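You operate a simulated robot arm through the tools that you are given. There is no shell and no other tool.

The job below is to be done with a simulated robot arm. You get a single attempt, and the scene is never put back.

Task
Patch the green lead into input 6 and bring it up to about 5.
Fine: fader 6 goes down before the plug goes in; shut the patch lid again; other leads, channels and controls stay. Where these are worked on the way, their far stop is far enough and under half their travel is too little: patch lid.

The check looks at the end state, three seconds after you hand in, the way a careful person would. Anything else that was tipped, shoved, dropped, spilled or broken makes it a failure. A push-on lid holds only when it is set on centred and level and pressed home; a screw cap is set on level and turned clockwise until tight.

Robot
A 7-joint arm with a two-finger parallel gripper, fixed in place. Base frame: the origin is on the floor under the middle of its stand, x ahead of it, y to its left, z up. Lengths are in mm, angles in degrees, forces in N, time in s.
With the tool pointing down near the work surface it reaches from about 420 to 900 mm from the base axis. Its first joint turns from -17.0 to 126.0 degrees. Payload 1.57 kg.
The TCP is the grasp point between the finger pads, 30 mm short of the fingertips. In the tool frame z runs along the fingers and y along their closing line. Largest opening 80 mm; finger width 17, thickness 12; the body of the gripper, 40 by 82 mm, starts 80 mm behind the TCP.
Orientation is that of the tool frame in the base frame, as a unit quaternion [x, y, z, w]. With the fingers straight down and closing along the base's y, the tool's x points along the base's -x, its y along +y and its z along -z.

Tools
- The arm moves only by the tool arm_command. Its argument "plan" is a list of rows, each a list of 3 entries, a list of its own where there are three numbers: the shift along the base's x, y, z in units of 30 mm (1.0 is 30 mm), then the turn, a rotation vector about the base's x, y, z in units of 5 degrees (1.0 is 5 degrees), then the gripper command, from -1 (fully open) to 1 (shut), values between in proportion. In form: [[[dx, dy, dz], [ax, ay, az], hand], ...]. A call has 1 to 20 rows; each row shifts and turns the commanded pose from where the row before left it. A call with a number of a shift or a turn outside -1 to 1 is refused whole. A row lasts 0.2 s, in which the tool goes at most 50 mm and 8.6 degrees; a call with a longer step from one row to the next is refused whole, and so is a gripper value outside its range. A pose out of reach is approached as far as the arm can. The call stops where the force on the tool passes 50 N (or 10 N more than at its start, if that is more) or the arm is blocked; 0.2 s more then pass. The fingers move at their own pace (about 45 mm/s each) and stop on an object; they squeeze with about 34 N. The grip force told is the motor's: it shows also when the fingers shut on nothing. Time passes only in rows, and 0.2 s behind the last, so rows that do not move let the fingers close. It gives the time, the measured TCP pose, the force on the tool (base axes), the opening and the grip force at its end, in the units of the frame above (readings bear some noise), with the torque about the TCP (base axes, N m) and any sound that the robot's microphone picked up, and new pictures: "pictures" is both (left out), scene, wrist or none.
- Cameras (640 x 400 px; columns grow to the right, rows downward): "scene" is fixed at [401.9, -499.3, 1583]; the picture's right is [0.62, -0.78, 0.00], its down [-0.75, -0.59, -0.31] and it looks along [0.24, 0.19, -0.95] (base axes); focal length 214 px, centre (320, 200). "wrist" rides on the gripper at [72, -6, -122] in the tool frame; the picture's right is [0.09, 1.00, 0.00], its down [-0.84, 0.08, -0.54] and it looks along [-0.54, 0.05, 0.84] (tool axes); focal length 238 px, centre (320, 200). There is no depth. A picture from a camera that has moved, and an enlarged one, comes with that camera's place and axes in the base frame and with its lens.
- slide_trunk(by): slides the trunk up (or, below 0, down) by that many mm; the arm rides with it, the base frame stays. It gives what a move gives, with no picture.
- zoom(camera, box): a new picture of the part [left, top, right, bottom] of that camera's present view, enlarged. It takes no simulated time.
- close_job(): hands the job in; it is judged then, once.

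Places have to be worked out from the pictures, the camera data and where the tool is seen. Open the gripper and draw the arm clear of the work before you hand the job in, unless the task says otherwise.

The tools are called after "Call:" as a command line: name --argument value ..., lists and objects as JSON in quotes. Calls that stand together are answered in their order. arm_command: Moves the arm, as the interface text tells. Its arguments: {"type":"object","properties":{"plan":{"type":"array","items":{"type":"array"}},"pictures":{"type":"string","enum":["both","scene","wrist","none"]}},"required":["plan"]} The other tools are called the same way: slide_trunk (by) moves the trunk up or down; zoom (camera, box) takes an enlarged picture of a part of a camera's view; close_job () hands the job in.

At the start:

```text
time: 0.0
ee_pos: [708.2, -35.4, 1135.6]
tool_rot: [-0.001, 1.0, -0.001, 0.0]
wrist_force: [0.2, 0.1, -0.6]
wrist_torque: [0.01, 0.0, -0.01]
width: 80.0
finger_force: 0.1
trunk travel left (down, up): [-700.0, 90.0]
```

scene: 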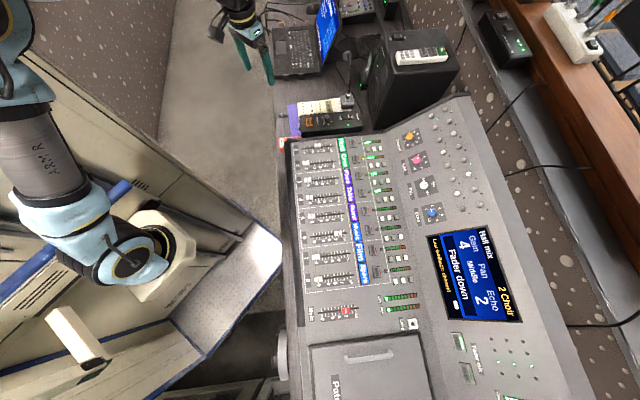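
wrist: 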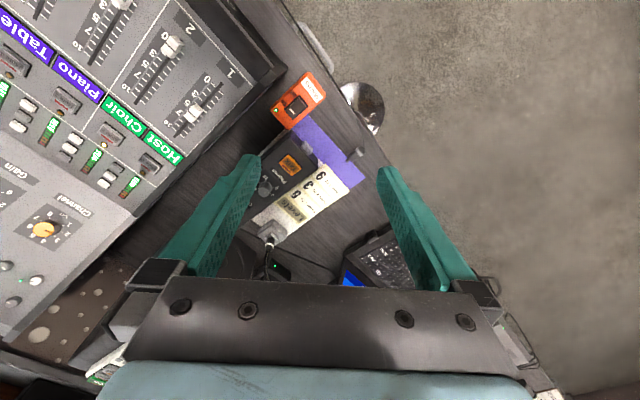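

I start by looking closer at the scene: the mixer, the patch lid and the leads. No motion yet.

Call:
zoom --camera "scene" --box '[270, 80, 430, 180]'

Call:
zoom --camera "scene" --box '[280, 130, 440, 230]'

Call:
zoom --camera "scene" --box '[280, 220, 440, 320]'

Call:
zoom --camera "scene" --box '[280, 300, 440, 400]'

Call:
zoom --camera "scene" --box '[380, 220, 620, 400]'

Call:
zoom --camera "scene" --box '[200, 0, 460, 130]'

Call:
zoom --camera "scene" --box '[440, 0, 640, 120]'

```text
4.00 times, centred on (350, 130) of scene
camera zoom: at [401.9, -499.3, 1583.0], right [0.62, -0.78, 0.0], down [-0.75, -0.59, -0.31], along [0.24, 0.19, -0.95], focal length 858 px, centre (200, 480)
```

zoom: 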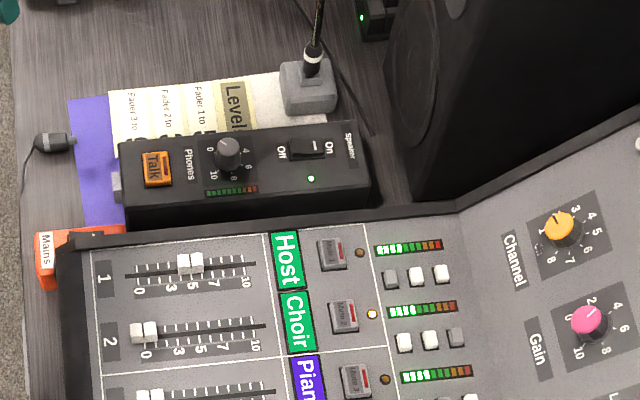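

```text
4.00 times, centred on (360, 180) of scene
camera zoom: at [401.9, -499.3, 1583.0], right [0.62, -0.78, 0.0], down [-0.75, -0.59, -0.31], along [0.24, 0.19, -0.95], focal length 858 px, centre (160, 280)
```

zoom: 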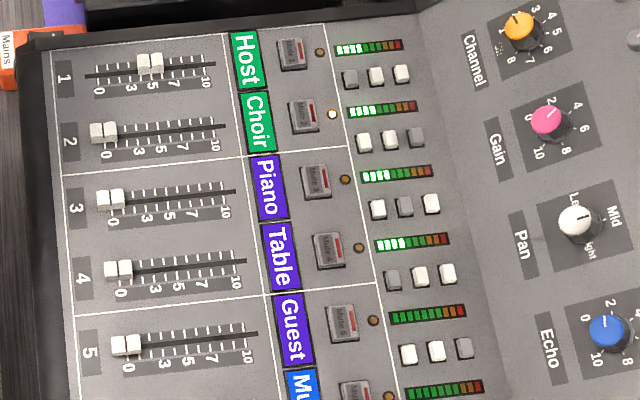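

```text
4.00 times, centred on (360, 270) of scene
camera zoom: at [401.9, -499.3, 1583.0], right [0.62, -0.78, 0.0], down [-0.75, -0.59, -0.31], along [0.24, 0.19, -0.95], focal length 858 px, centre (160, -80)
```

zoom: 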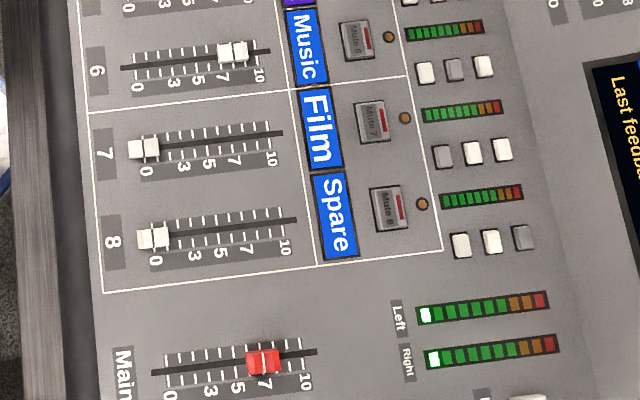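

```text
4.00 times, centred on (360, 350) of scene
camera zoom: at [401.9, -499.3, 1583.0], right [0.62, -0.78, 0.0], down [-0.75, -0.59, -0.31], along [0.24, 0.19, -0.95], focal length 858 px, centre (160, -400)
```

zoom: 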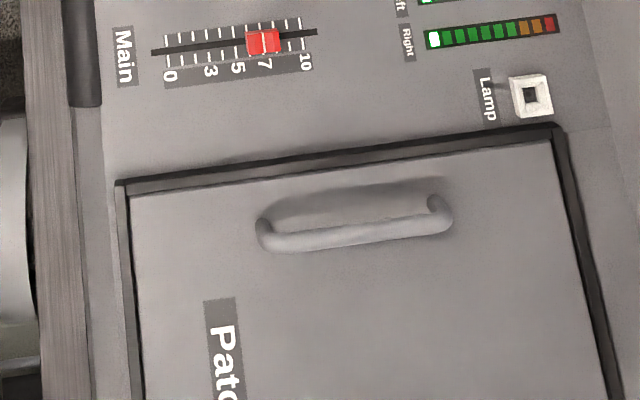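

```text
2.22 times, centred on (500, 310) of scene
camera zoom: at [401.9, -499.3, 1583.0], right [0.62, -0.78, 0.0], down [-0.75, -0.59, -0.31], along [0.24, 0.19, -0.95], focal length 477 px, centre (-80, -44)
```

zoom: 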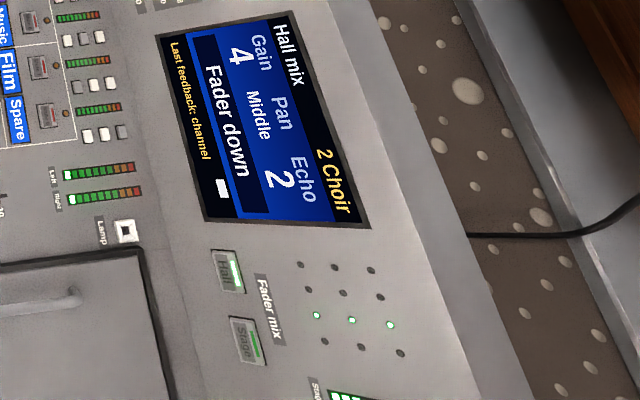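

```text
2.46 times, centred on (330, 65) of scene
camera zoom: at [401.9, -499.3, 1583.0], right [0.62, -0.78, 0.0], down [-0.75, -0.59, -0.31], along [0.24, 0.19, -0.95], focal length 528 px, centre (295, 532)
```

zoom: 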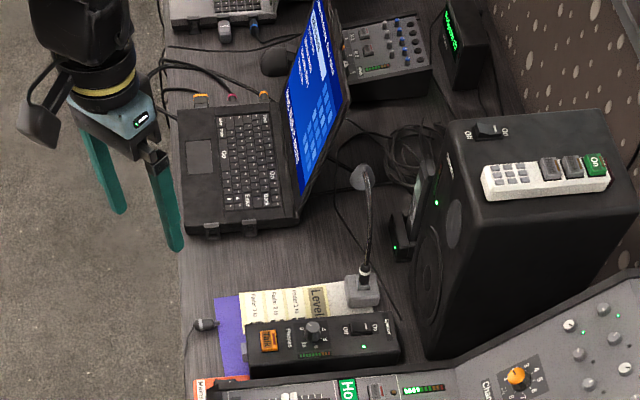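

```text
3.20 times, centred on (540, 60) of scene
camera zoom: at [401.9, -499.3, 1583.0], right [0.62, -0.78, 0.0], down [-0.75, -0.59, -0.31], along [0.24, 0.19, -0.95], focal length 686 px, centre (-384, 648)
```

zoom: 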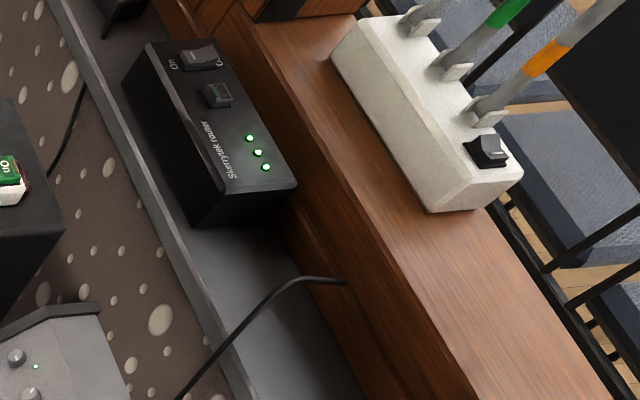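

The faders look to be on a plane around z≈885, with fader 6 near (525,-476). I can't see the green lead yet, so I'll raise the arm a little and move it over the mixer while turning the tool to match the mixer's axes, then look with the wrist camera.

Call:
arm_command --plan '[[[-0.4, -0.98, 0.2], [0, 0, -0.7], -1], [[-0.4, -0.98, 0.2], [0, 0, -0.7], -1], [[-0.4, -0.98, 0.2], [0, 0, -0.7], -1], [[-0.4, -0.98, 0.2], [0, 0, -0.7], -1], [[-0.4, -0.98, 0.2], [0, 0, -0.7], -1], [[-0.4, -0.98, 0], [0, 0, -0.7], -1], [[-0.4, -0.98, 0], [0, 0, -0.7], -1]]' --pictures "both"

```text
time: 1.6
ee_pos: [622.9, -241.8, 1165.2]
tool_rot: [0.212, 0.977, 0.0, 0.0]
wrist_force: [0.0, 1.3, 0.4]
wrist_torque: [-0.01, 0.01, -0.01]
width: 79.9
finger_force: 0.0
trunk travel left (down, up): [-700.0, 90.0]
camera wrist: at [556.4, -216.7, 1286.6], right [0.33, 0.94, 0.0], down [0.79, -0.28, 0.54], along [0.51, -0.18, -0.84], focal length 238 px, centre (320, 200)
```

scene: 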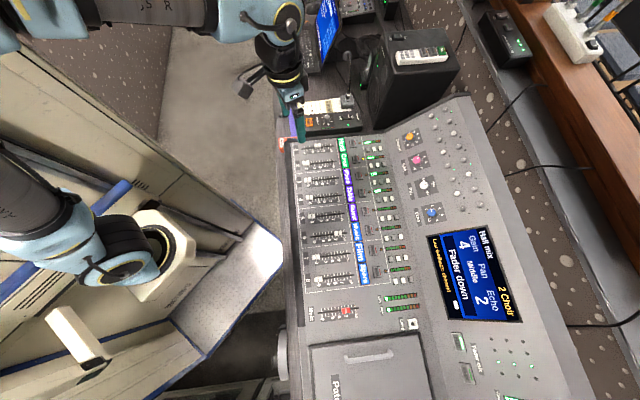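
wrist: 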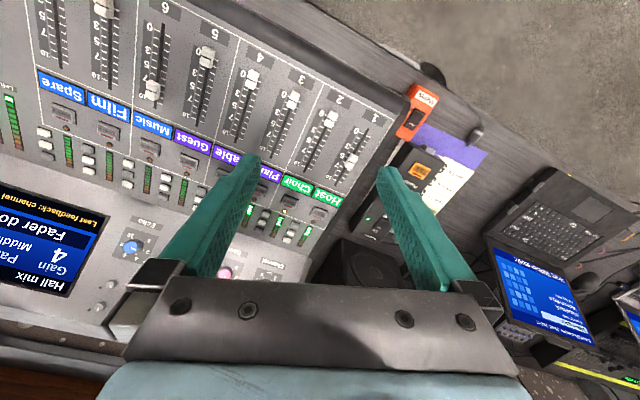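

The arm reached the position cleanly, and fader 6 (near its upper end) and its neighbours are in view. I'll carry on toward the patch lid and finish the turn.

Call:
arm_command --plan '[[[-0.6, -0.95, 0], [0, 0, -0.7], -1], [[-0.6, -0.95, 0], [0, 0, -0.7], -1], [[-0.6, -0.95, 0], [0, 0, -0.7], -1], [[-0.6, -0.95, 0], [0, 0, -0.7], -1], [[-0.6, -0.95, 0], [0, 0, -0.7], -1], [[-0.6, -0.95, 0], [0, 0, -0.7], -1], [[-0.6, -0.95, 0], [0, 0, -0.7], -1], [[-0.6, -0.95, 0], [0, 0, -0.7], -1]]' --pictures "both"

```text
time: 3.4
ee_pos: [479.8, -469.8, 1166.2]
tool_rot: [0.442, 0.897, 0.0, 0.0]
wrist_force: [-0.4, 0.5, 0.2]
wrist_torque: [-0.04, -0.01, -0.02]
width: 80.1
finger_force: 0.1
trunk travel left (down, up): [-700.0, 90.0]
camera wrist: at [431.6, -416.4, 1288.0], right [0.73, 0.68, 0.0], down [0.57, -0.62, 0.54], along [0.37, -0.4, -0.84], focal length 238 px, centre (320, 200)
```

scene: 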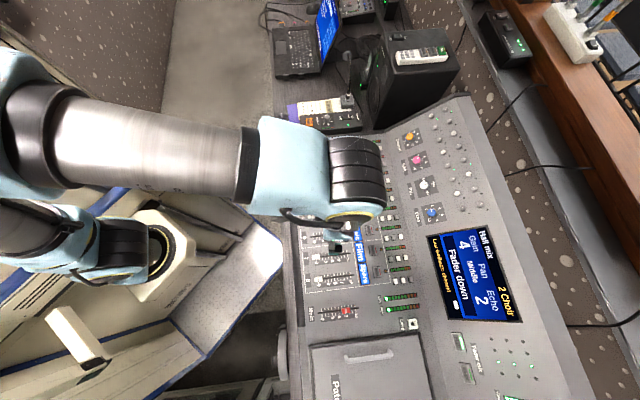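
wrist: 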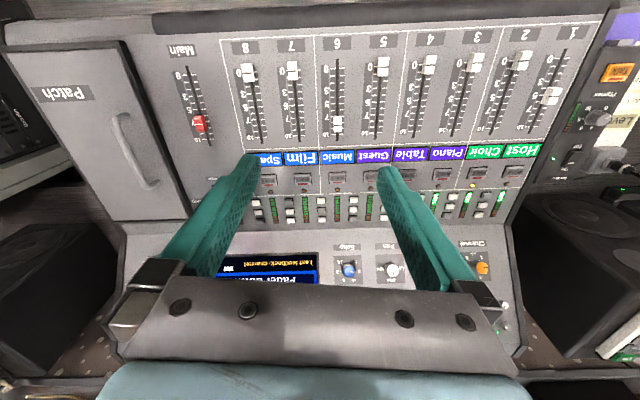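

The mixer is now nearly square in the wrist view, with fader 6 (Music) up near 8 and the others mostly at 0. Next I slide along the row toward the patch lid to see its handle and hinge, and what is beyond it.

Call:
arm_command --plan '[[[-0.73, -0.68, 0], [0, 0, 0], -1], [[-0.73, -0.68, 0], [0, 0, 0], -1], [[-0.73, -0.68, 0], [0, 0, 0], -1], [[-0.73, -0.68, 0], [0, 0, 0], -1], [[-0.73, -0.68, 0], [0, 0, 0], -1], [[-0.73, -0.68, 0], [0, 0, 0], -1], [[-0.73, -0.68, 0], [0, 0, 0], -1], [[-0.73, -0.68, 0], [0, 0, 0], -1]]' --pictures "both"

```text
time: 5.2
ee_pos: [304.9, -632.2, 1165.7]
tool_rot: [0.443, 0.897, 0.0, 0.0]
wrist_force: [0.8, -1.6, -0.1]
wrist_torque: [0.0, 0.0, -0.02]
width: 80.3
finger_force: 0.1
trunk travel left (down, up): [-700.0, 90.0]
camera wrist: at [256.7, -579.8, 1288.6], right [0.73, 0.68, 0.0], down [0.57, -0.62, 0.54], along [0.37, -0.4, -0.84], focal length 238 px, centre (320, 200)
```

scene: 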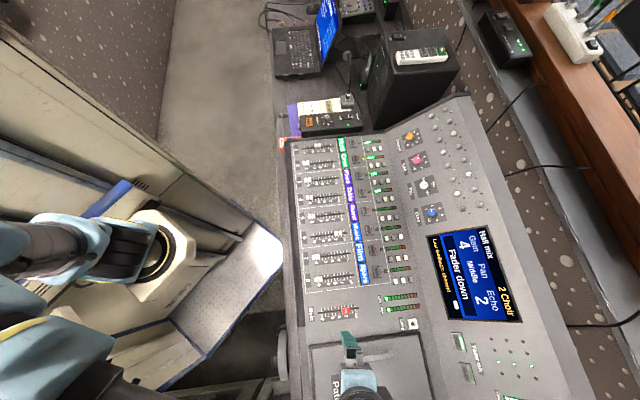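
wrist: 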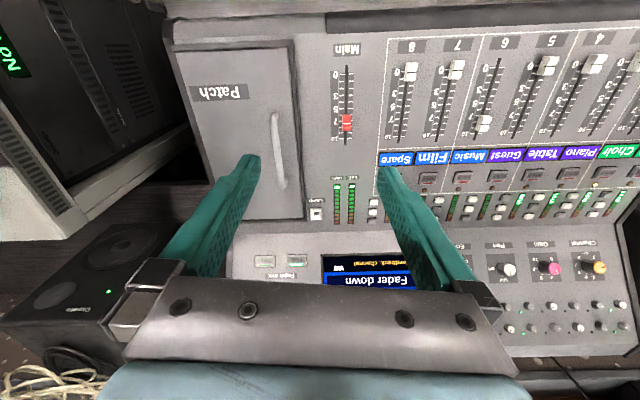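

From the two wrist views I get fader 6's cap at about (524,-476,895). The lid handle runs from about (268,-692) to (354,-786) at z≈912, and the row direction is at about 44°. I zoom in for details of the lid and the faders.

Call:
zoom --camera "wrist" --box '[160, 20, 360, 220]'

Call:
zoom --camera "wrist" --box '[380, 20, 580, 200]'

Call:
zoom --camera "wrist" --box '[0, 0, 240, 200]'

Call:
zoom --camera "scene" --box '[530, 0, 640, 70]'

```text
2.00 times, centred on (260, 120) of wrist
camera zoom: at [256.7, -579.8, 1288.6], right [0.73, 0.68, 0.0], down [0.57, -0.62, 0.54], along [0.37, -0.4, -0.84], focal length 477 px, centre (440, 360)
```

zoom: 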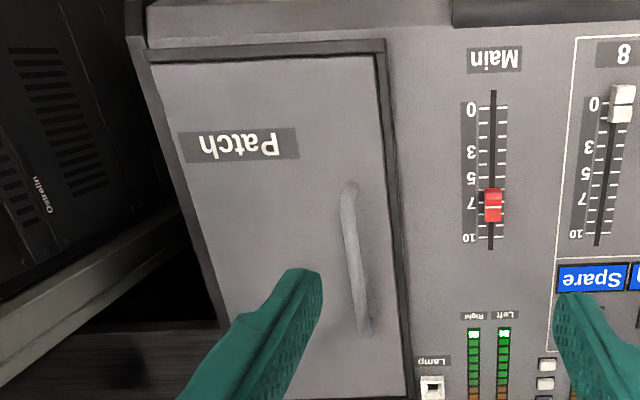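

```text
2.22 times, centred on (480, 110) of wrist
camera zoom: at [256.7, -579.8, 1288.6], right [0.73, 0.68, 0.0], down [0.57, -0.62, 0.54], along [0.37, -0.4, -0.84], focal length 530 px, centre (-36, 400)
```

zoom: 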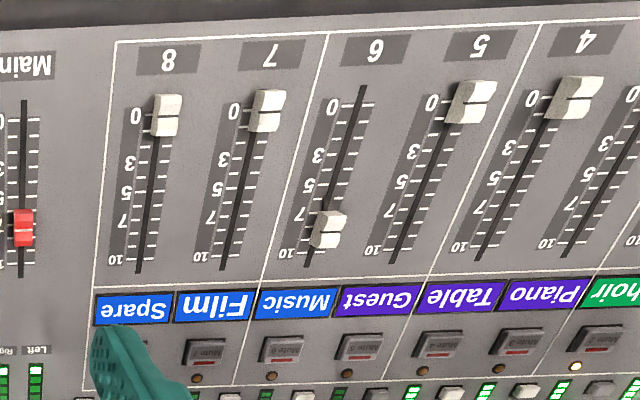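

```text
2.00 times, centred on (120, 100) of wrist
camera zoom: at [256.7, -579.8, 1288.6], right [0.73, 0.68, 0.0], down [0.57, -0.62, 0.54], along [0.37, -0.4, -0.84], focal length 477 px, centre (720, 400)
```

zoom: 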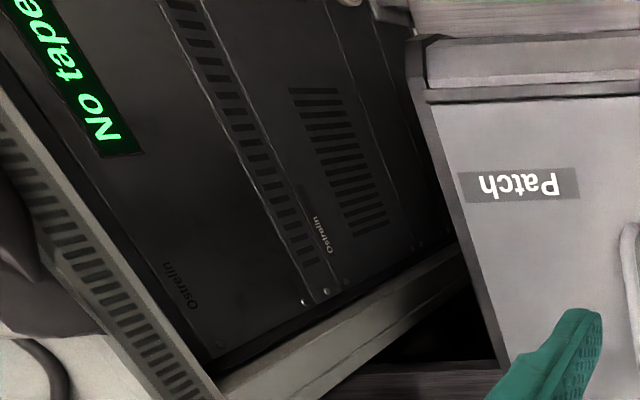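

```text
5.71 times, centred on (585, 35) of scene
camera zoom: at [401.9, -499.3, 1583.0], right [0.62, -0.78, 0.0], down [-0.75, -0.59, -0.31], along [0.24, 0.19, -0.95], focal length 1226 px, centre (-1194, 1143)
```

zoom: 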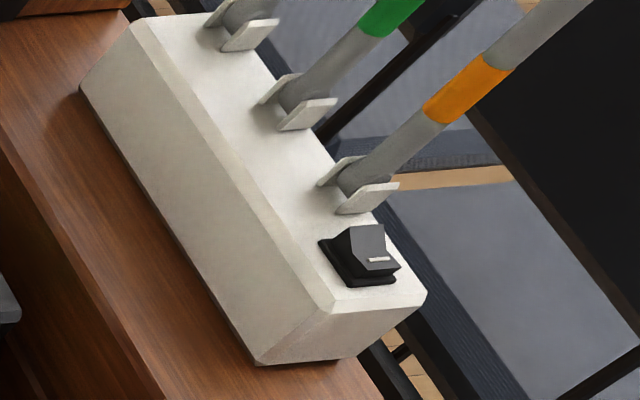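

The coloured sticks on the white rack look like radio mics, so the green lead is probably under the patch lid. First I'll deal with fader 6: go above its cap, turn the tool about 7° to line up with the row, and check.

Call:
arm_command --plan '[[[0.913, 0.65, -0.6], [0, 0, 0.175], -1], [[0.913, 0.65, -0.6], [0, 0, 0.175], -1], [[0.913, 0.65, -0.8], [0, 0, 0.175], -1], [[0.913, 0.65, -0.9], [0, 0, 0.175], -1], [[0.913, 0.65, -0.95], [0, 0, 0.175], -1], [[0.913, 0.65, -1.0], [0, 0, 0.175], -1], [[0.913, 0.65, -1.0], [0, 0, 0.175], -1], [[0.913, 0.65, -0.8], [0, 0, 0.175], -1], [[0, 0, 0], [0, 0, 0], -1]]' --pictures "both"

```text
time: 7.2
ee_pos: [525.2, -475.3, 965.6]
tool_rot: [0.386, 0.922, 0.0, 0.0]
wrist_force: [-0.2, -0.3, 0.2]
wrist_torque: [0.02, 0.01, 0.0]
width: 80.3
finger_force: 0.0
trunk travel left (down, up): [-700.0, 90.0]
camera wrist: at [471.1, -429.7, 1088.0], right [0.65, 0.76, 0.0], down [0.64, -0.54, 0.54], along [0.41, -0.35, -0.84], focal length 238 px, centre (320, 200)
```

scene: 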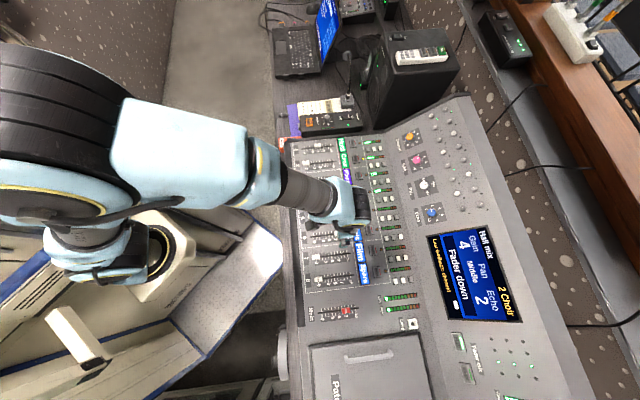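
wrist: 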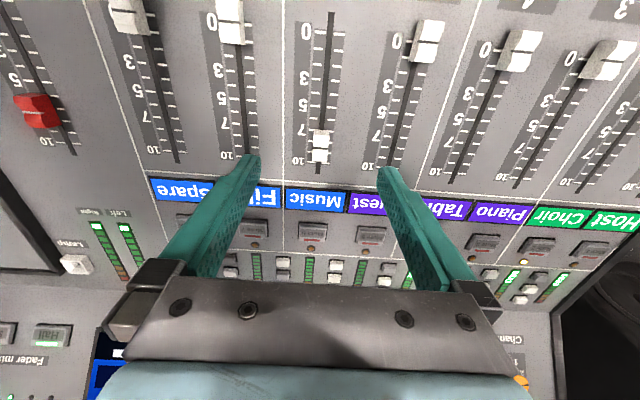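

The tool is aligned with the row (44.6°) and sits within about 2 mm of the point above fader 6's cap. I zoom in to judge the cap, the scale and the height before lowering.

Call:
zoom --camera "wrist" --box '[260, 0, 380, 180]'

Call:
zoom --camera "scene" --box '[290, 180, 410, 260]'

```text
2.22 times, centred on (320, 90) of wrist
camera zoom: at [471.1, -429.7, 1088.0], right [0.65, 0.76, 0.0], down [0.64, -0.54, 0.54], along [0.41, -0.35, -0.84], focal length 530 px, centre (320, 444)
```

zoom: 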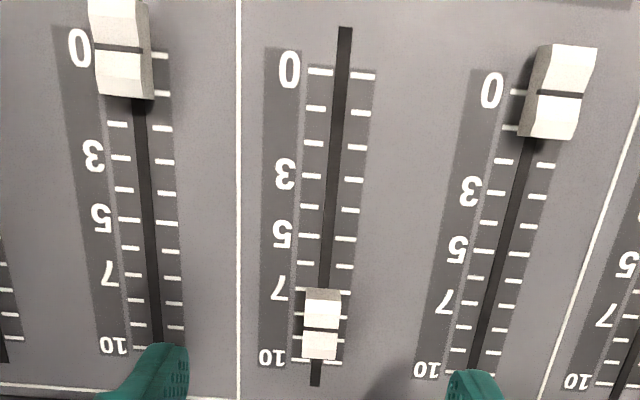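

```text
5.00 times, centred on (350, 220) of scene
camera zoom: at [401.9, -499.3, 1583.0], right [0.62, -0.78, 0.0], down [-0.75, -0.59, -0.31], along [0.24, 0.19, -0.95], focal length 1072 px, centre (170, 100)
```

zoom: 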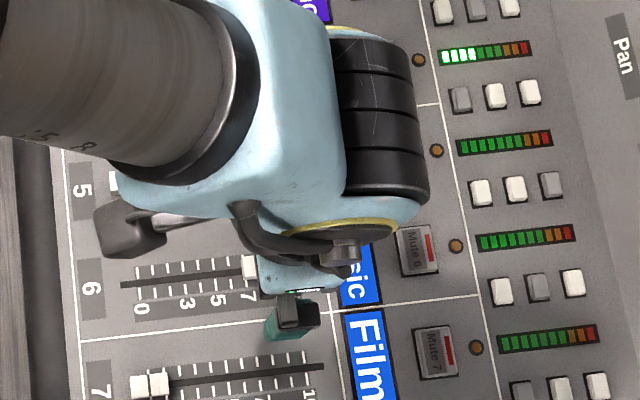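

Fader 6 has a 100 mm scale, with 0 at about (469,-420) and 10 at about (541,-490). The cap is at roughly 7.7. I lower until the fingertips straddle the cap just above the panel.

Call:
arm_command --plan '[[[-0.03, 0.02, -0.5], [0, 0, 0], -0.5], [[0, 0, -0.5], [0, 0, 0], -0.4], [[0, 0, -0.4], [0, 0, 0], -0.3], [[0, 0, -0.2], [0, 0, 0], 0], [[0, 0, 0], [0, 0, 0], 0.2]]' --pictures "wrist"

```text
time: 8.4
ee_pos: [524.7, -475.9, 918.0]
tool_rot: [0.387, 0.922, 0.0, 0.0]
wrist_force: [0.4, 0.1, 0.1]
wrist_torque: [0.01, 0.0, 0.03]
width: 31.8
finger_force: 0.2
trunk travel left (down, up): [-700.0, 90.0]
camera wrist: at [470.1, -429.1, 1040.2], right [0.65, 0.76, 0.0], down [0.64, -0.54, 0.54], along [0.41, -0.35, -0.84], focal length 238 px, centre (320, 200)
```

wrist: 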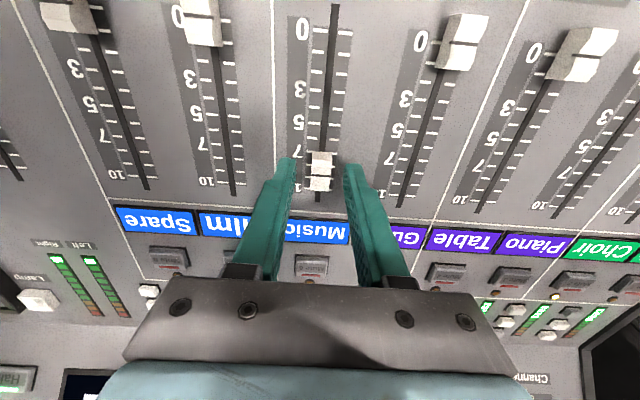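

The cap sits between the fingertips, well centred. I close on it and then drag it toward 0 along -(0.712,-0.702).

Call:
arm_command --plan '[[[0, 0, -0.05], [0, 0, 0], 0.5], [[0, 0, 0], [0, 0, 0], 0.8], [[0, 0, 0], [0, 0, 0], 0.8], [[0, 0, 0], [0, 0, 0], 0.8]]' --pictures "wrist"

```text
time: 9.4
ee_pos: [524.6, -475.4, 915.6]
tool_rot: [0.386, 0.922, 0.0, 0.0]
wrist_force: [2.4, 2.6, -0.1]
wrist_torque: [0.02, -0.18, 0.15]
width: 12.2
finger_force: 29.4
trunk travel left (down, up): [-700.0, 90.0]
camera wrist: at [470.1, -428.5, 1039.2], right [0.64, 0.76, 0.0], down [0.64, -0.54, 0.54], along [0.41, -0.35, -0.84], focal length 238 px, centre (320, 200)
```

wrist: 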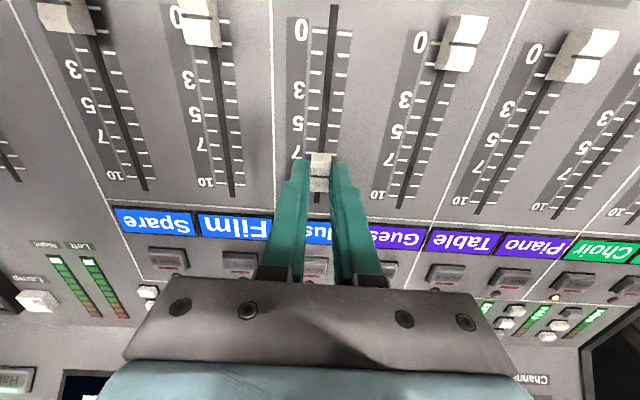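

I have the cap with a 12 mm opening. I drag it about 70 mm toward 0 first, then check the force and picture.

Call:
arm_command --plan '[[[-0.332, 0.328, 0], [0, 0, 0], 0.8], [[-0.332, 0.328, 0], [0, 0, 0], 0.8], [[-0.332, 0.328, 0], [0, 0, 0], 0.8], [[-0.332, 0.328, 0], [0, 0, 0], 0.8], [[-0.332, 0.328, 0], [0, 0, 0], 0.8], [[0, 0, 0], [0, 0, 0], 0.8]]' --pictures "both"

```text
time: 10.8
ee_pos: [474.9, -425.2, 917.9]
tool_rot: [0.386, 0.923, -0.001, 0.001]
wrist_force: [15.7, 15.9, 12.0]
wrist_torque: [0.3, -0.48, 0.15]
width: 12.3
finger_force: 29.2
trunk travel left (down, up): [-700.0, 90.0]
camera wrist: at [420.4, -379.0, 1039.1], right [0.64, 0.76, 0.0], down [0.64, -0.54, 0.54], along [0.42, -0.35, -0.84], focal length 238 px, centre (320, 200)
```

scene: 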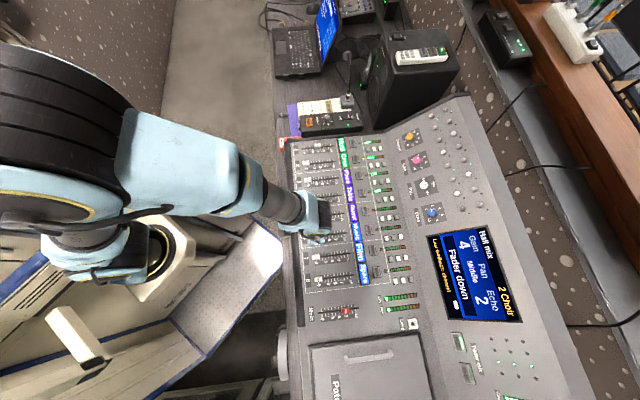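
wrist: 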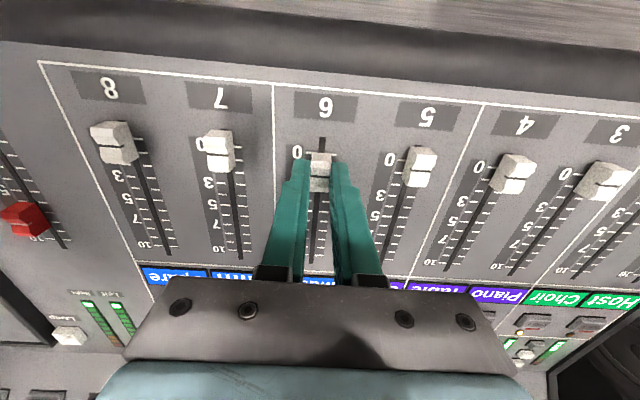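

The force shows some sideways load (about 22 N along the row), because the slot runs at a slightly different angle from my path. I ease that off and zoom in to see how far from 0 the cap is.

Call:
arm_command --plan '[[[0.03, 0.03, 0.07], [0, 0, 0], 0.8], [[0, 0, 0], [0, 0, 0], 0.8]]' --pictures "none"

Call:
zoom --camera "wrist" --box '[180, 80, 460, 260]'

```text
time: 11.4
ee_pos: [474.0, -424.2, 916.3]
tool_rot: [0.385, 0.923, 0.0, -0.002]
wrist_force: [15.0, 15.4, -17.2]
wrist_torque: [-0.05, -0.71, 0.15]
width: 12.2
finger_force: 29.5
trunk travel left (down, up): [-700.0, 90.0]
```

```text
2.22 times, centred on (320, 170) of wrist
camera zoom: at [420.5, -378.9, 1039.5], right [0.64, 0.76, 0.0], down [0.64, -0.54, 0.54], along [0.41, -0.35, -0.84], focal length 530 px, centre (320, 267)
```

zoom: 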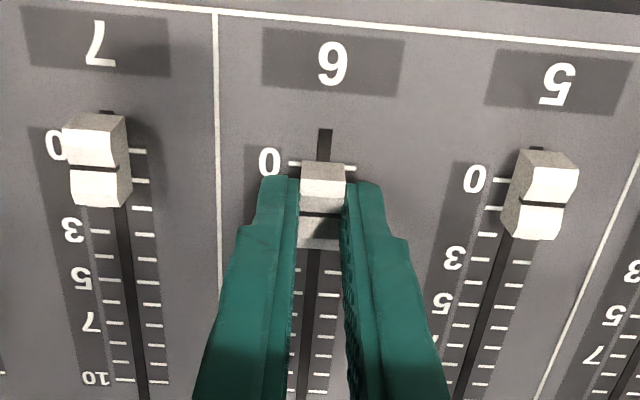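

About 8 mm remain to 0 and the side load persists. I loosen the grip to clear it before finishing the move.

Call:
arm_command --plan '[[[0, 0, 0], [0, 0, 0], 0.5], [[0, 0, 0], [0, 0, 0], 0.5]]' --pictures "wrist"

Call:
zoom --camera "wrist" --box '[180, 80, 460, 260]'

```text
time: 12.0
ee_pos: [474.0, -425.9, 918.5]
tool_rot: [0.387, 0.922, 0.0, 0.0]
wrist_force: [0.3, -0.2, 0.3]
wrist_torque: [0.01, 0.0, 0.05]
width: 19.9
finger_force: 0.1
trunk travel left (down, up): [-700.0, 90.0]
camera wrist: at [419.4, -380.5, 1041.0], right [0.65, 0.76, 0.0], down [0.64, -0.54, 0.54], along [0.41, -0.35, -0.84], focal length 238 px, centre (320, 200)
```

wrist: 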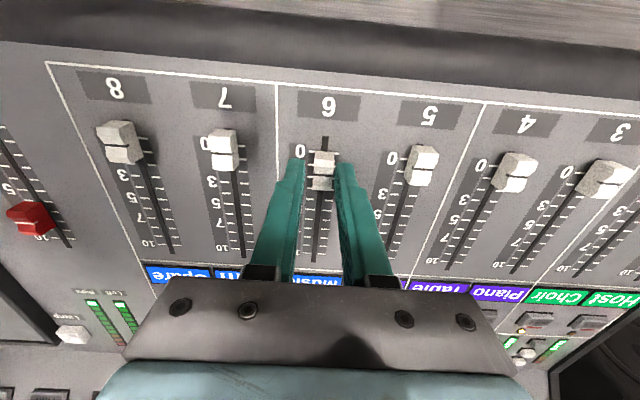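

```text
2.22 times, centred on (320, 170) of wrist
camera zoom: at [419.4, -380.5, 1041.0], right [0.65, 0.76, 0.0], down [0.64, -0.54, 0.54], along [0.41, -0.35, -0.84], focal length 530 px, centre (320, 267)
```

zoom: 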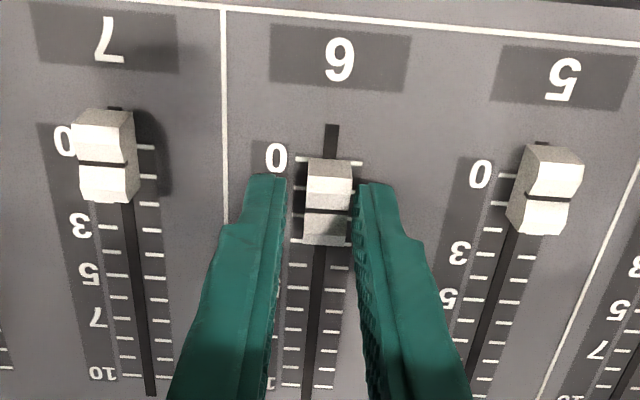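

The cap sits about 2 mm off centre between the fingers, toward channel 5. From the neighbouring caps the row angle is 44.0°, and fader 6's zero point is at about (471,-420). I recentre, grip again and drag the last 9 mm or so.

Call:
arm_command --plan '[[[0.055, 0.053, 0], [0, 0, 0], 0.5], [[0, 0, 0], [0, 0, 0], 0.8], [[0, 0, 0], [0, 0, 0], 0.8], [[-0.11, 0.114, 0], [0, 0, 0], 0.8], [[-0.11, 0.114, 0], [0, 0, 0], 0.8], [[0, 0, 0], [0, 0, 0], 0.8]]' --pictures "wrist"

Call:
zoom --camera "wrist" --box '[180, 80, 460, 260]'

```text
time: 13.4
ee_pos: [467.7, -418.6, 917.8]
tool_rot: [0.386, 0.922, 0.0, 0.0]
wrist_force: [-9.5, -11.4, 6.0]
wrist_torque: [-0.13, 0.38, 0.17]
width: 12.3
finger_force: 29.3
trunk travel left (down, up): [-700.0, 90.0]
camera wrist: at [413.7, -371.7, 1040.7], right [0.65, 0.76, 0.0], down [0.64, -0.54, 0.54], along [0.41, -0.35, -0.84], focal length 238 px, centre (320, 200)
```

wrist: 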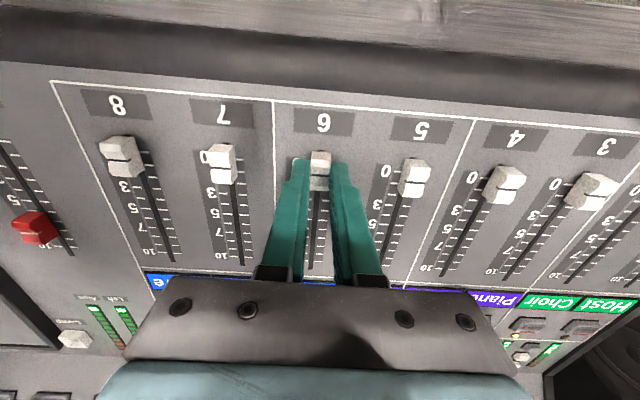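

```text
2.22 times, centred on (320, 170) of wrist
camera zoom: at [413.7, -371.7, 1040.7], right [0.65, 0.76, 0.0], down [0.64, -0.54, 0.54], along [0.41, -0.35, -0.84], focal length 530 px, centre (320, 267)
```

zoom: 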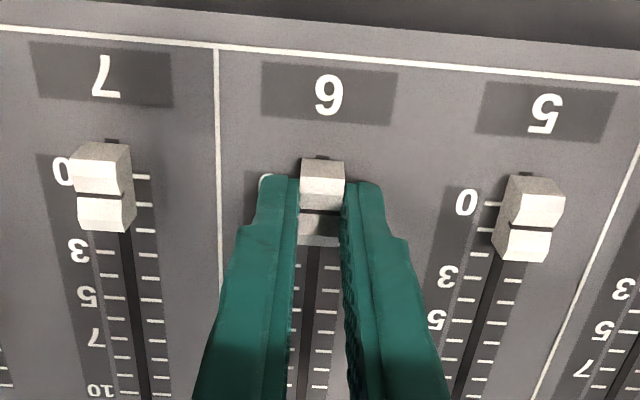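

Fader 6's centre line now lies on the line through faders 5 and 7 at zero. I release, go straight up and look at the result.

Call:
arm_command --plan '[[[0, 0, 0], [0, 0, 0], 0.5], [[0, 0, 0], [0, 0, 0], 0.2], [[0, 0, 0.5], [0, 0, 0], 0.0], [[0, 0, 1], [0, 0, 0], 0], [[0, 0, 1], [0, 0, 0], 0], [[0, 0, 1], [0, 0, 0], 0]]' --pictures "both"

Call:
zoom --camera "wrist" --box '[180, 60, 460, 240]'

```text
time: 14.8
ee_pos: [468.6, -417.2, 1023.6]
tool_rot: [0.386, 0.922, 0.0, -0.001]
wrist_force: [0.4, 0.2, 0.4]
wrist_torque: [0.02, 0.04, -0.04]
width: 40.0
finger_force: 0.1
trunk travel left (down, up): [-700.0, 90.0]
camera wrist: at [414.7, -370.5, 1146.6], right [0.64, 0.76, 0.0], down [0.64, -0.54, 0.54], along [0.41, -0.35, -0.84], focal length 238 px, centre (320, 200)
```

scene: 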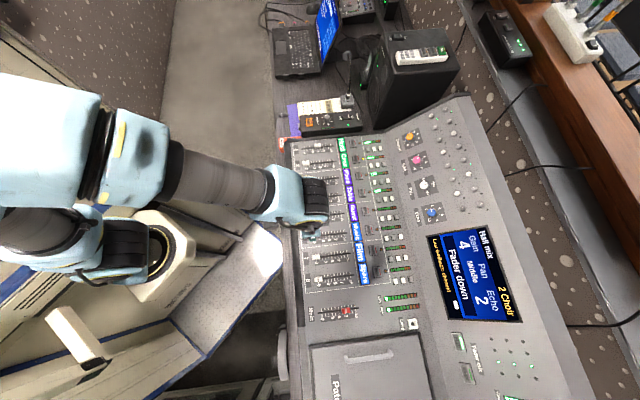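
wrist: 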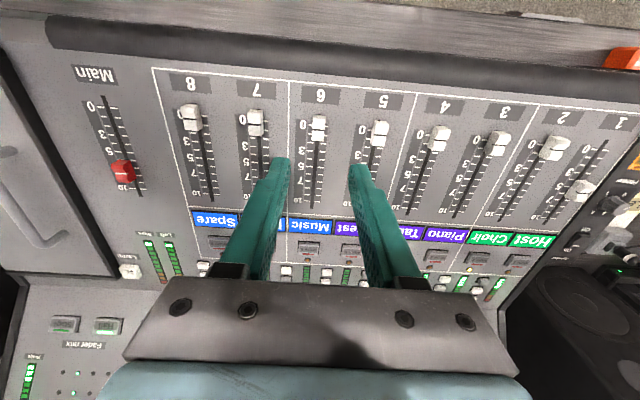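

```text
2.22 times, centred on (320, 150) of wrist
camera zoom: at [414.7, -370.5, 1146.6], right [0.64, 0.76, 0.0], down [0.64, -0.54, 0.54], along [0.41, -0.35, -0.84], focal length 530 px, centre (320, 311)
```

zoom: 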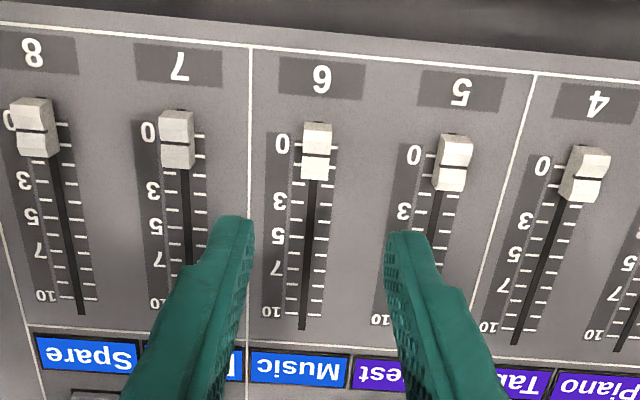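

Fader 6 now reads 0, in line with its neighbours, and nothing else moved. The lid is about 312 × 166 mm with its handle mid at about (311,-739), and its hinge is presumably along the side away from the channels. I fly to a spot above the handle.

Call:
arm_command --plan '[[[-0.478, -0.975, 0], [0, 0, 0], -0.2], [[-0.478, -0.975, 0], [0, 0, 0], -0.2], [[-0.478, -0.975, 0], [0, 0, 0], -0.2], [[-0.478, -0.975, 0], [0, 0, 0], -0.2], [[-0.478, -0.975, 0], [0, 0, 0], -0.2], [[-0.478, -0.975, 0], [0, 0, 0], -0.2], [[-0.478, -0.975, 0], [0, 0, 0], -0.2], [[-0.478, -0.975, 0], [0, 0, 0], -0.2], [[-0.478, -0.975, -0.3], [0, 0, 0], -0.2], [[-0.478, -0.975, -0.4], [0, 0, 0], -0.2], [[-0.478, -0.975, -0.4], [0, 0, -0.1], -0.2], [[0, 0, 0], [0, 0, 0], -0.2]]' --pictures "both"

```text
time: 17.4
ee_pos: [314.2, -738.2, 990.8]
tool_rot: [0.39, 0.921, 0.0, 0.0]
wrist_force: [0.3, 0.5, -0.1]
wrist_torque: [-0.01, 0.0, -0.01]
width: 48.1
finger_force: 0.0
trunk travel left (down, up): [-700.0, 90.0]
camera wrist: at [260.6, -691.5, 1112.7], right [0.65, 0.76, 0.0], down [0.64, -0.55, 0.54], along [0.41, -0.35, -0.84], focal length 238 px, centre (320, 200)
```

scene: 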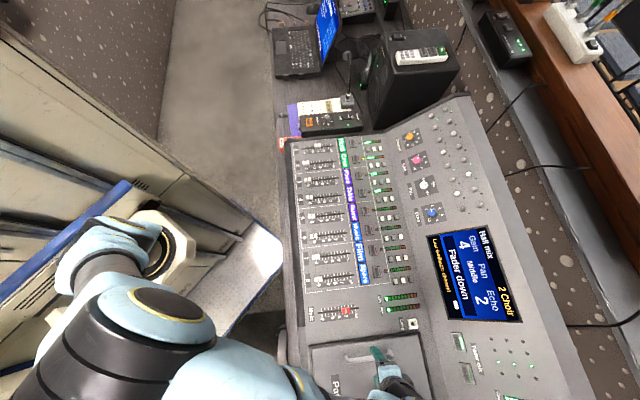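
wrist: 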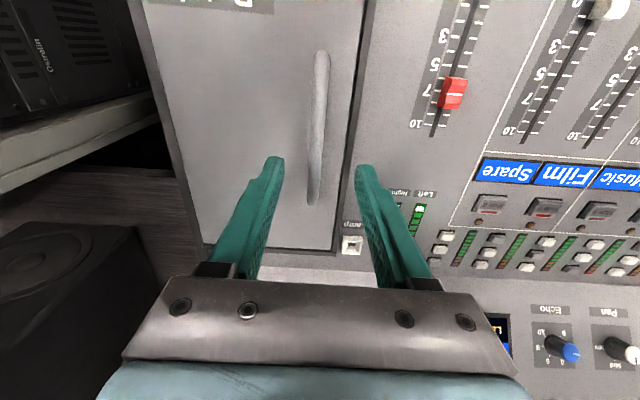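

The handle mid is at about (310,-738), so the tool axis is about 3 mm off in the row direction. I correct that and lower until the fingertips straddle the bar, just above the lid.

Call:
arm_command --plan '[[[-0.13, -0.01, -0.6], [0, 0, 0], -0.2], [[0, 0, -0.6], [0, 0, 0], -0.2], [[0, 0, -0.6], [0, 0, 0], -0.2], [[0, 0, -0.4], [0, 0, 0], -0.2], [[0, 0, 0], [0, 0, 0], -0.2]]' --pictures "both"

```text
time: 18.6
ee_pos: [309.3, -738.8, 925.3]
tool_rot: [0.391, 0.92, -0.001, 0.001]
wrist_force: [0.2, -0.1, -1.0]
wrist_torque: [-0.01, -0.01, 0.0]
width: 48.2
finger_force: 0.1
trunk travel left (down, up): [-700.0, 90.0]
camera wrist: at [255.0, -691.9, 1047.3], right [0.65, 0.76, 0.0], down [0.64, -0.55, 0.54], along [0.41, -0.35, -0.84], focal length 238 px, centre (320, 200)
```

scene: 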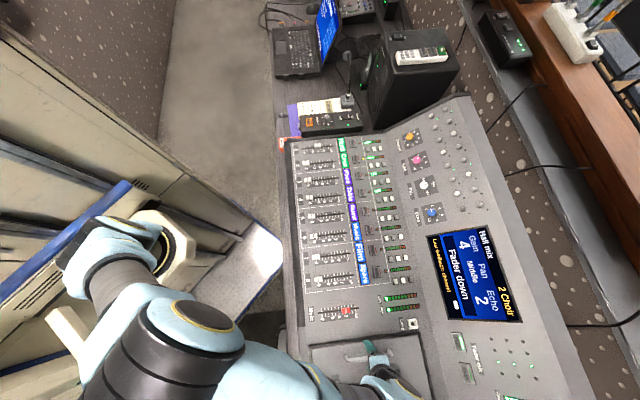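
wrist: 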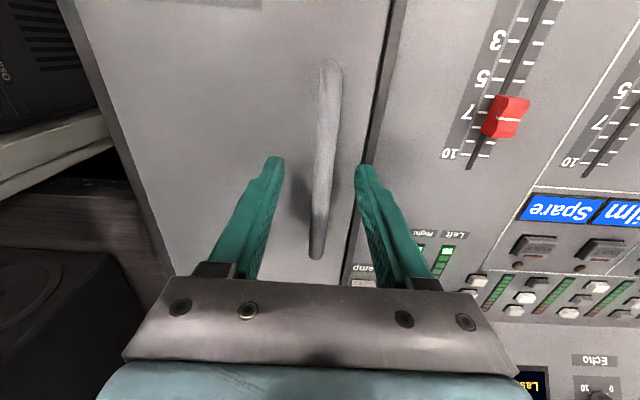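

The bar is centred between the fingers. I close on it.

Call:
arm_command --plan '[[[0, 0, -0.05], [0, 0, 0], 0.4], [[0, 0, 0], [0, 0, 0], 0.9], [[0, 0, 0], [0, 0, 0], 0.9], [[0, 0, 0], [0, 0, 0], 0.9]]' --pictures "wrist"

```text
time: 19.6
ee_pos: [309.7, -737.9, 923.5]
tool_rot: [0.39, 0.921, 0.0, 0.0]
wrist_force: [0.3, -0.4, -1.4]
wrist_torque: [-0.11, -0.14, 0.49]
width: 10.8
finger_force: 28.1
trunk travel left (down, up): [-700.0, 90.0]
camera wrist: at [255.1, -692.0, 1045.7], right [0.65, 0.76, 0.0], down [0.64, -0.55, 0.54], along [0.41, -0.35, -0.84], focal length 238 px, centre (320, 200)
```

wrist: 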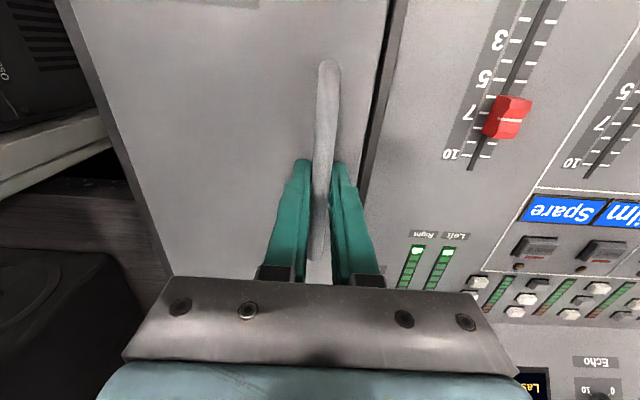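

I have a firm grip on the bar (10.8 mm). I try the lid as a flap hinged on the far (-row) side, lifting along an arc of about 140 mm radius and turning the tool with it, 10° first.

Call:
arm_command --plan '[[[-0.101, -0.097, 0.397], [0.695, -0.719, 0], 0.9], [[-0.125, -0.12, 0.38], [0.695, -0.719, 0], 0.9], [[0, 0, 0], [0, 0, 0], 0.9]]' --pictures "both"

```text
time: 20.4
ee_pos: [302.1, -746.1, 947.5]
tool_rot: [0.388, 0.918, 0.079, 0.035]
wrist_force: [-0.9, 1.0, 3.5]
wrist_torque: [0.41, 0.37, 0.48]
width: 10.9
finger_force: 21.5
trunk travel left (down, up): [-700.0, 90.0]
camera wrist: at [232.6, -713.9, 1067.7], right [0.64, 0.75, 0.17], down [0.57, -0.61, 0.55], along [0.52, -0.25, -0.82], focal length 238 px, centre (320, 200)
```

scene: 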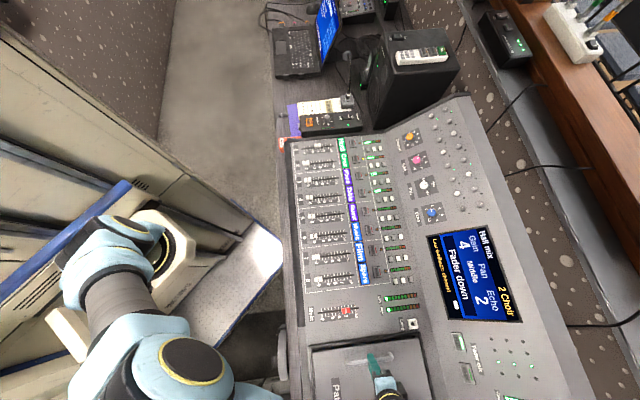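
wrist: 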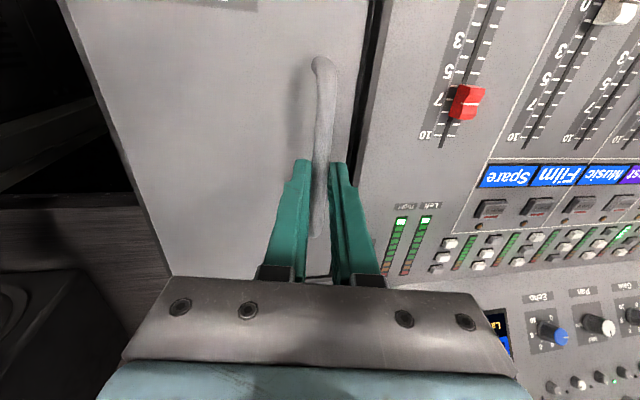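

The lid's free edge is rising with very little force, so it is hinged as I guessed. I continue the arc to about 35°.

Call:
arm_command --plan '[[[-0.146, -0.141, 0.367], [0.695, -0.719, 0], 0.9], [[-0.17, -0.164, 0.347], [0.695, -0.719, 0], 0.9], [[-0.192, -0.185, 0.323], [0.695, -0.719, 0], 0.9], [[-0.209, -0.201, 0.3], [0.695, -0.719, 0], 0.9], [[-0.23, -0.222, 0.273], [0.695, -0.719, 0], 0.9], [[0, 0, 0], [0, 0, 0], 0.9]]' --pictures "both"

```text
time: 21.8
ee_pos: [272.7, -774.8, 994.0]
tool_rot: [0.373, 0.878, 0.276, 0.117]
wrist_force: [0.2, -0.1, 0.0]
wrist_torque: [-0.01, 0.01, -0.01]
width: 3.9
finger_force: 0.2
trunk travel left (down, up): [-700.0, 90.0]
camera wrist: at [168.9, -774.5, 1091.0], right [0.52, 0.63, 0.57], down [0.4, -0.77, 0.49], along [0.75, -0.03, -0.66], focal length 238 px, centre (320, 200)
```

scene: 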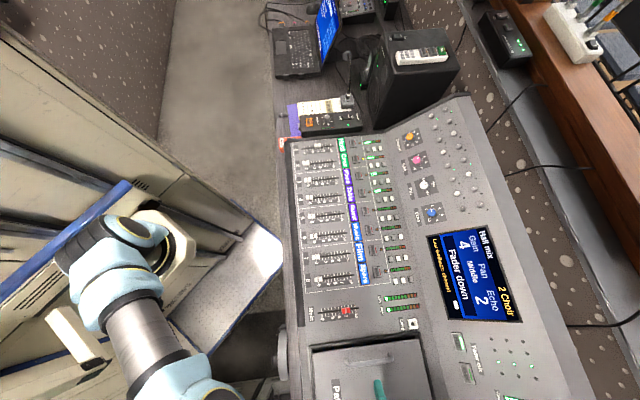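
wrist: 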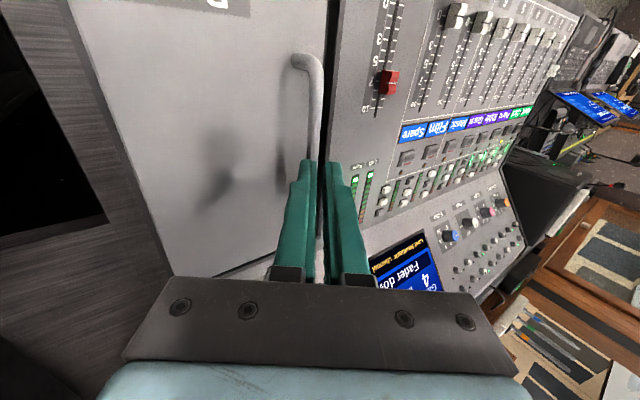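

The bar slipped out of the fingers (opening 3.9 mm, no force). I check whether the lid stayed part-open or dropped back.

Call:
zoom --camera "scene" --box '[290, 310, 450, 400]'

Call:
zoom --camera "wrist" --box '[60, 0, 400, 290]'

```text
4.00 times, centred on (370, 355) of scene
camera zoom: at [401.9, -499.3, 1583.0], right [0.62, -0.78, 0.0], down [-0.75, -0.59, -0.31], along [0.24, 0.19, -0.95], focal length 858 px, centre (120, -420)
```

zoom: 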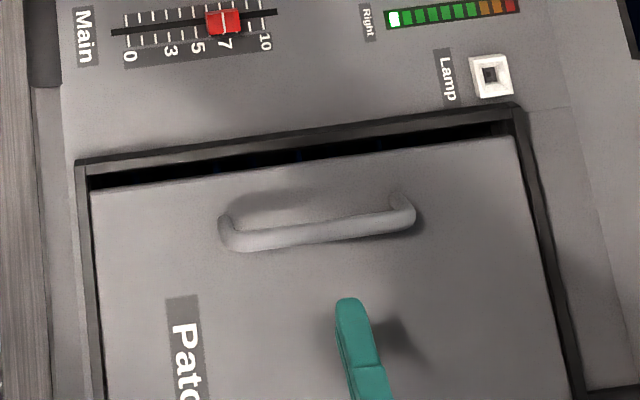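

```text
1.38 times, centred on (230, 145) of wrist
camera zoom: at [168.9, -774.5, 1091.0], right [0.52, 0.63, 0.57], down [0.4, -0.77, 0.49], along [0.75, -0.03, -0.66], focal length 329 px, centre (444, 276)
```

zoom: 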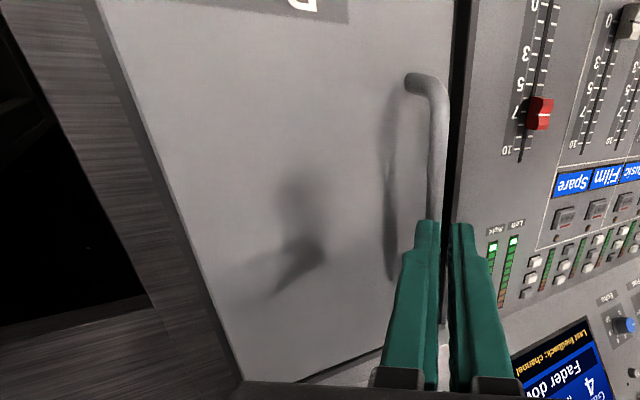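

Comparing the pictures, the edge, the label and the handle have all shifted by the same amount (about 20 mm along -row), and a dark gap has opened at the handle side. So the lid slides rather than hinges. I turn the tool vertical again above the bar's new place (295,-753) and open the fingers.

Call:
arm_command --plan '[[[0.05, 0.05, 0.3], [0, 0, 0], 0.5], [[0.101, 0.098, 0.1], [-0.695, 0.719, 0], 0.2], [[0.101, 0.098, 0], [-0.695, 0.719, 0], -0.2], [[0.101, 0.098, 0], [-0.695, 0.719, 0], -0.2], [[0.101, 0.098, 0], [-0.695, 0.719, 0], -0.2], [[0.101, 0.098, 0], [-0.695, 0.719, 0], -0.2], [[0.101, 0.098, 0], [-0.695, 0.719, 0], -0.2], [[0.101, 0.098, 0], [-0.695, 0.719, 0], -0.2], [[0, 0, 0], [0, 0, 0], -0.2]]' --pictures "both"

```text
time: 23.8
ee_pos: [295.1, -750.7, 1006.8]
tool_rot: [0.392, 0.92, -0.001, 0.0]
wrist_force: [-0.6, -0.1, 0.0]
wrist_torque: [0.0, 0.02, 0.04]
width: 48.2
finger_force: 0.0
trunk travel left (down, up): [-700.0, 90.0]
camera wrist: at [241.4, -703.7, 1129.6], right [0.65, 0.76, 0.0], down [0.64, -0.55, 0.54], along [0.41, -0.35, -0.84], focal length 238 px, centre (320, 200)
```

scene: 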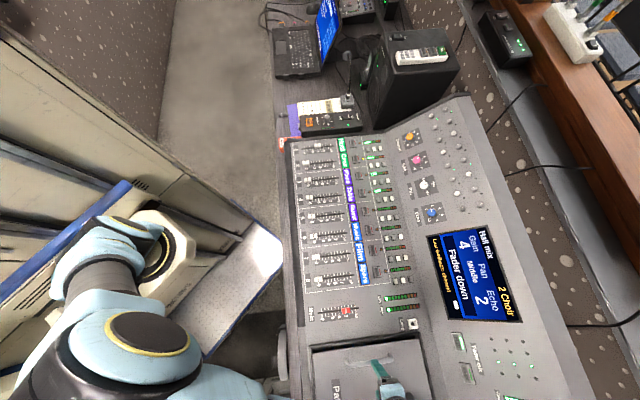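
wrist: 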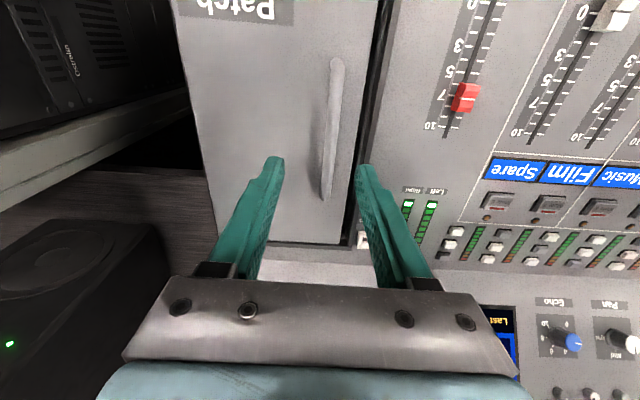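

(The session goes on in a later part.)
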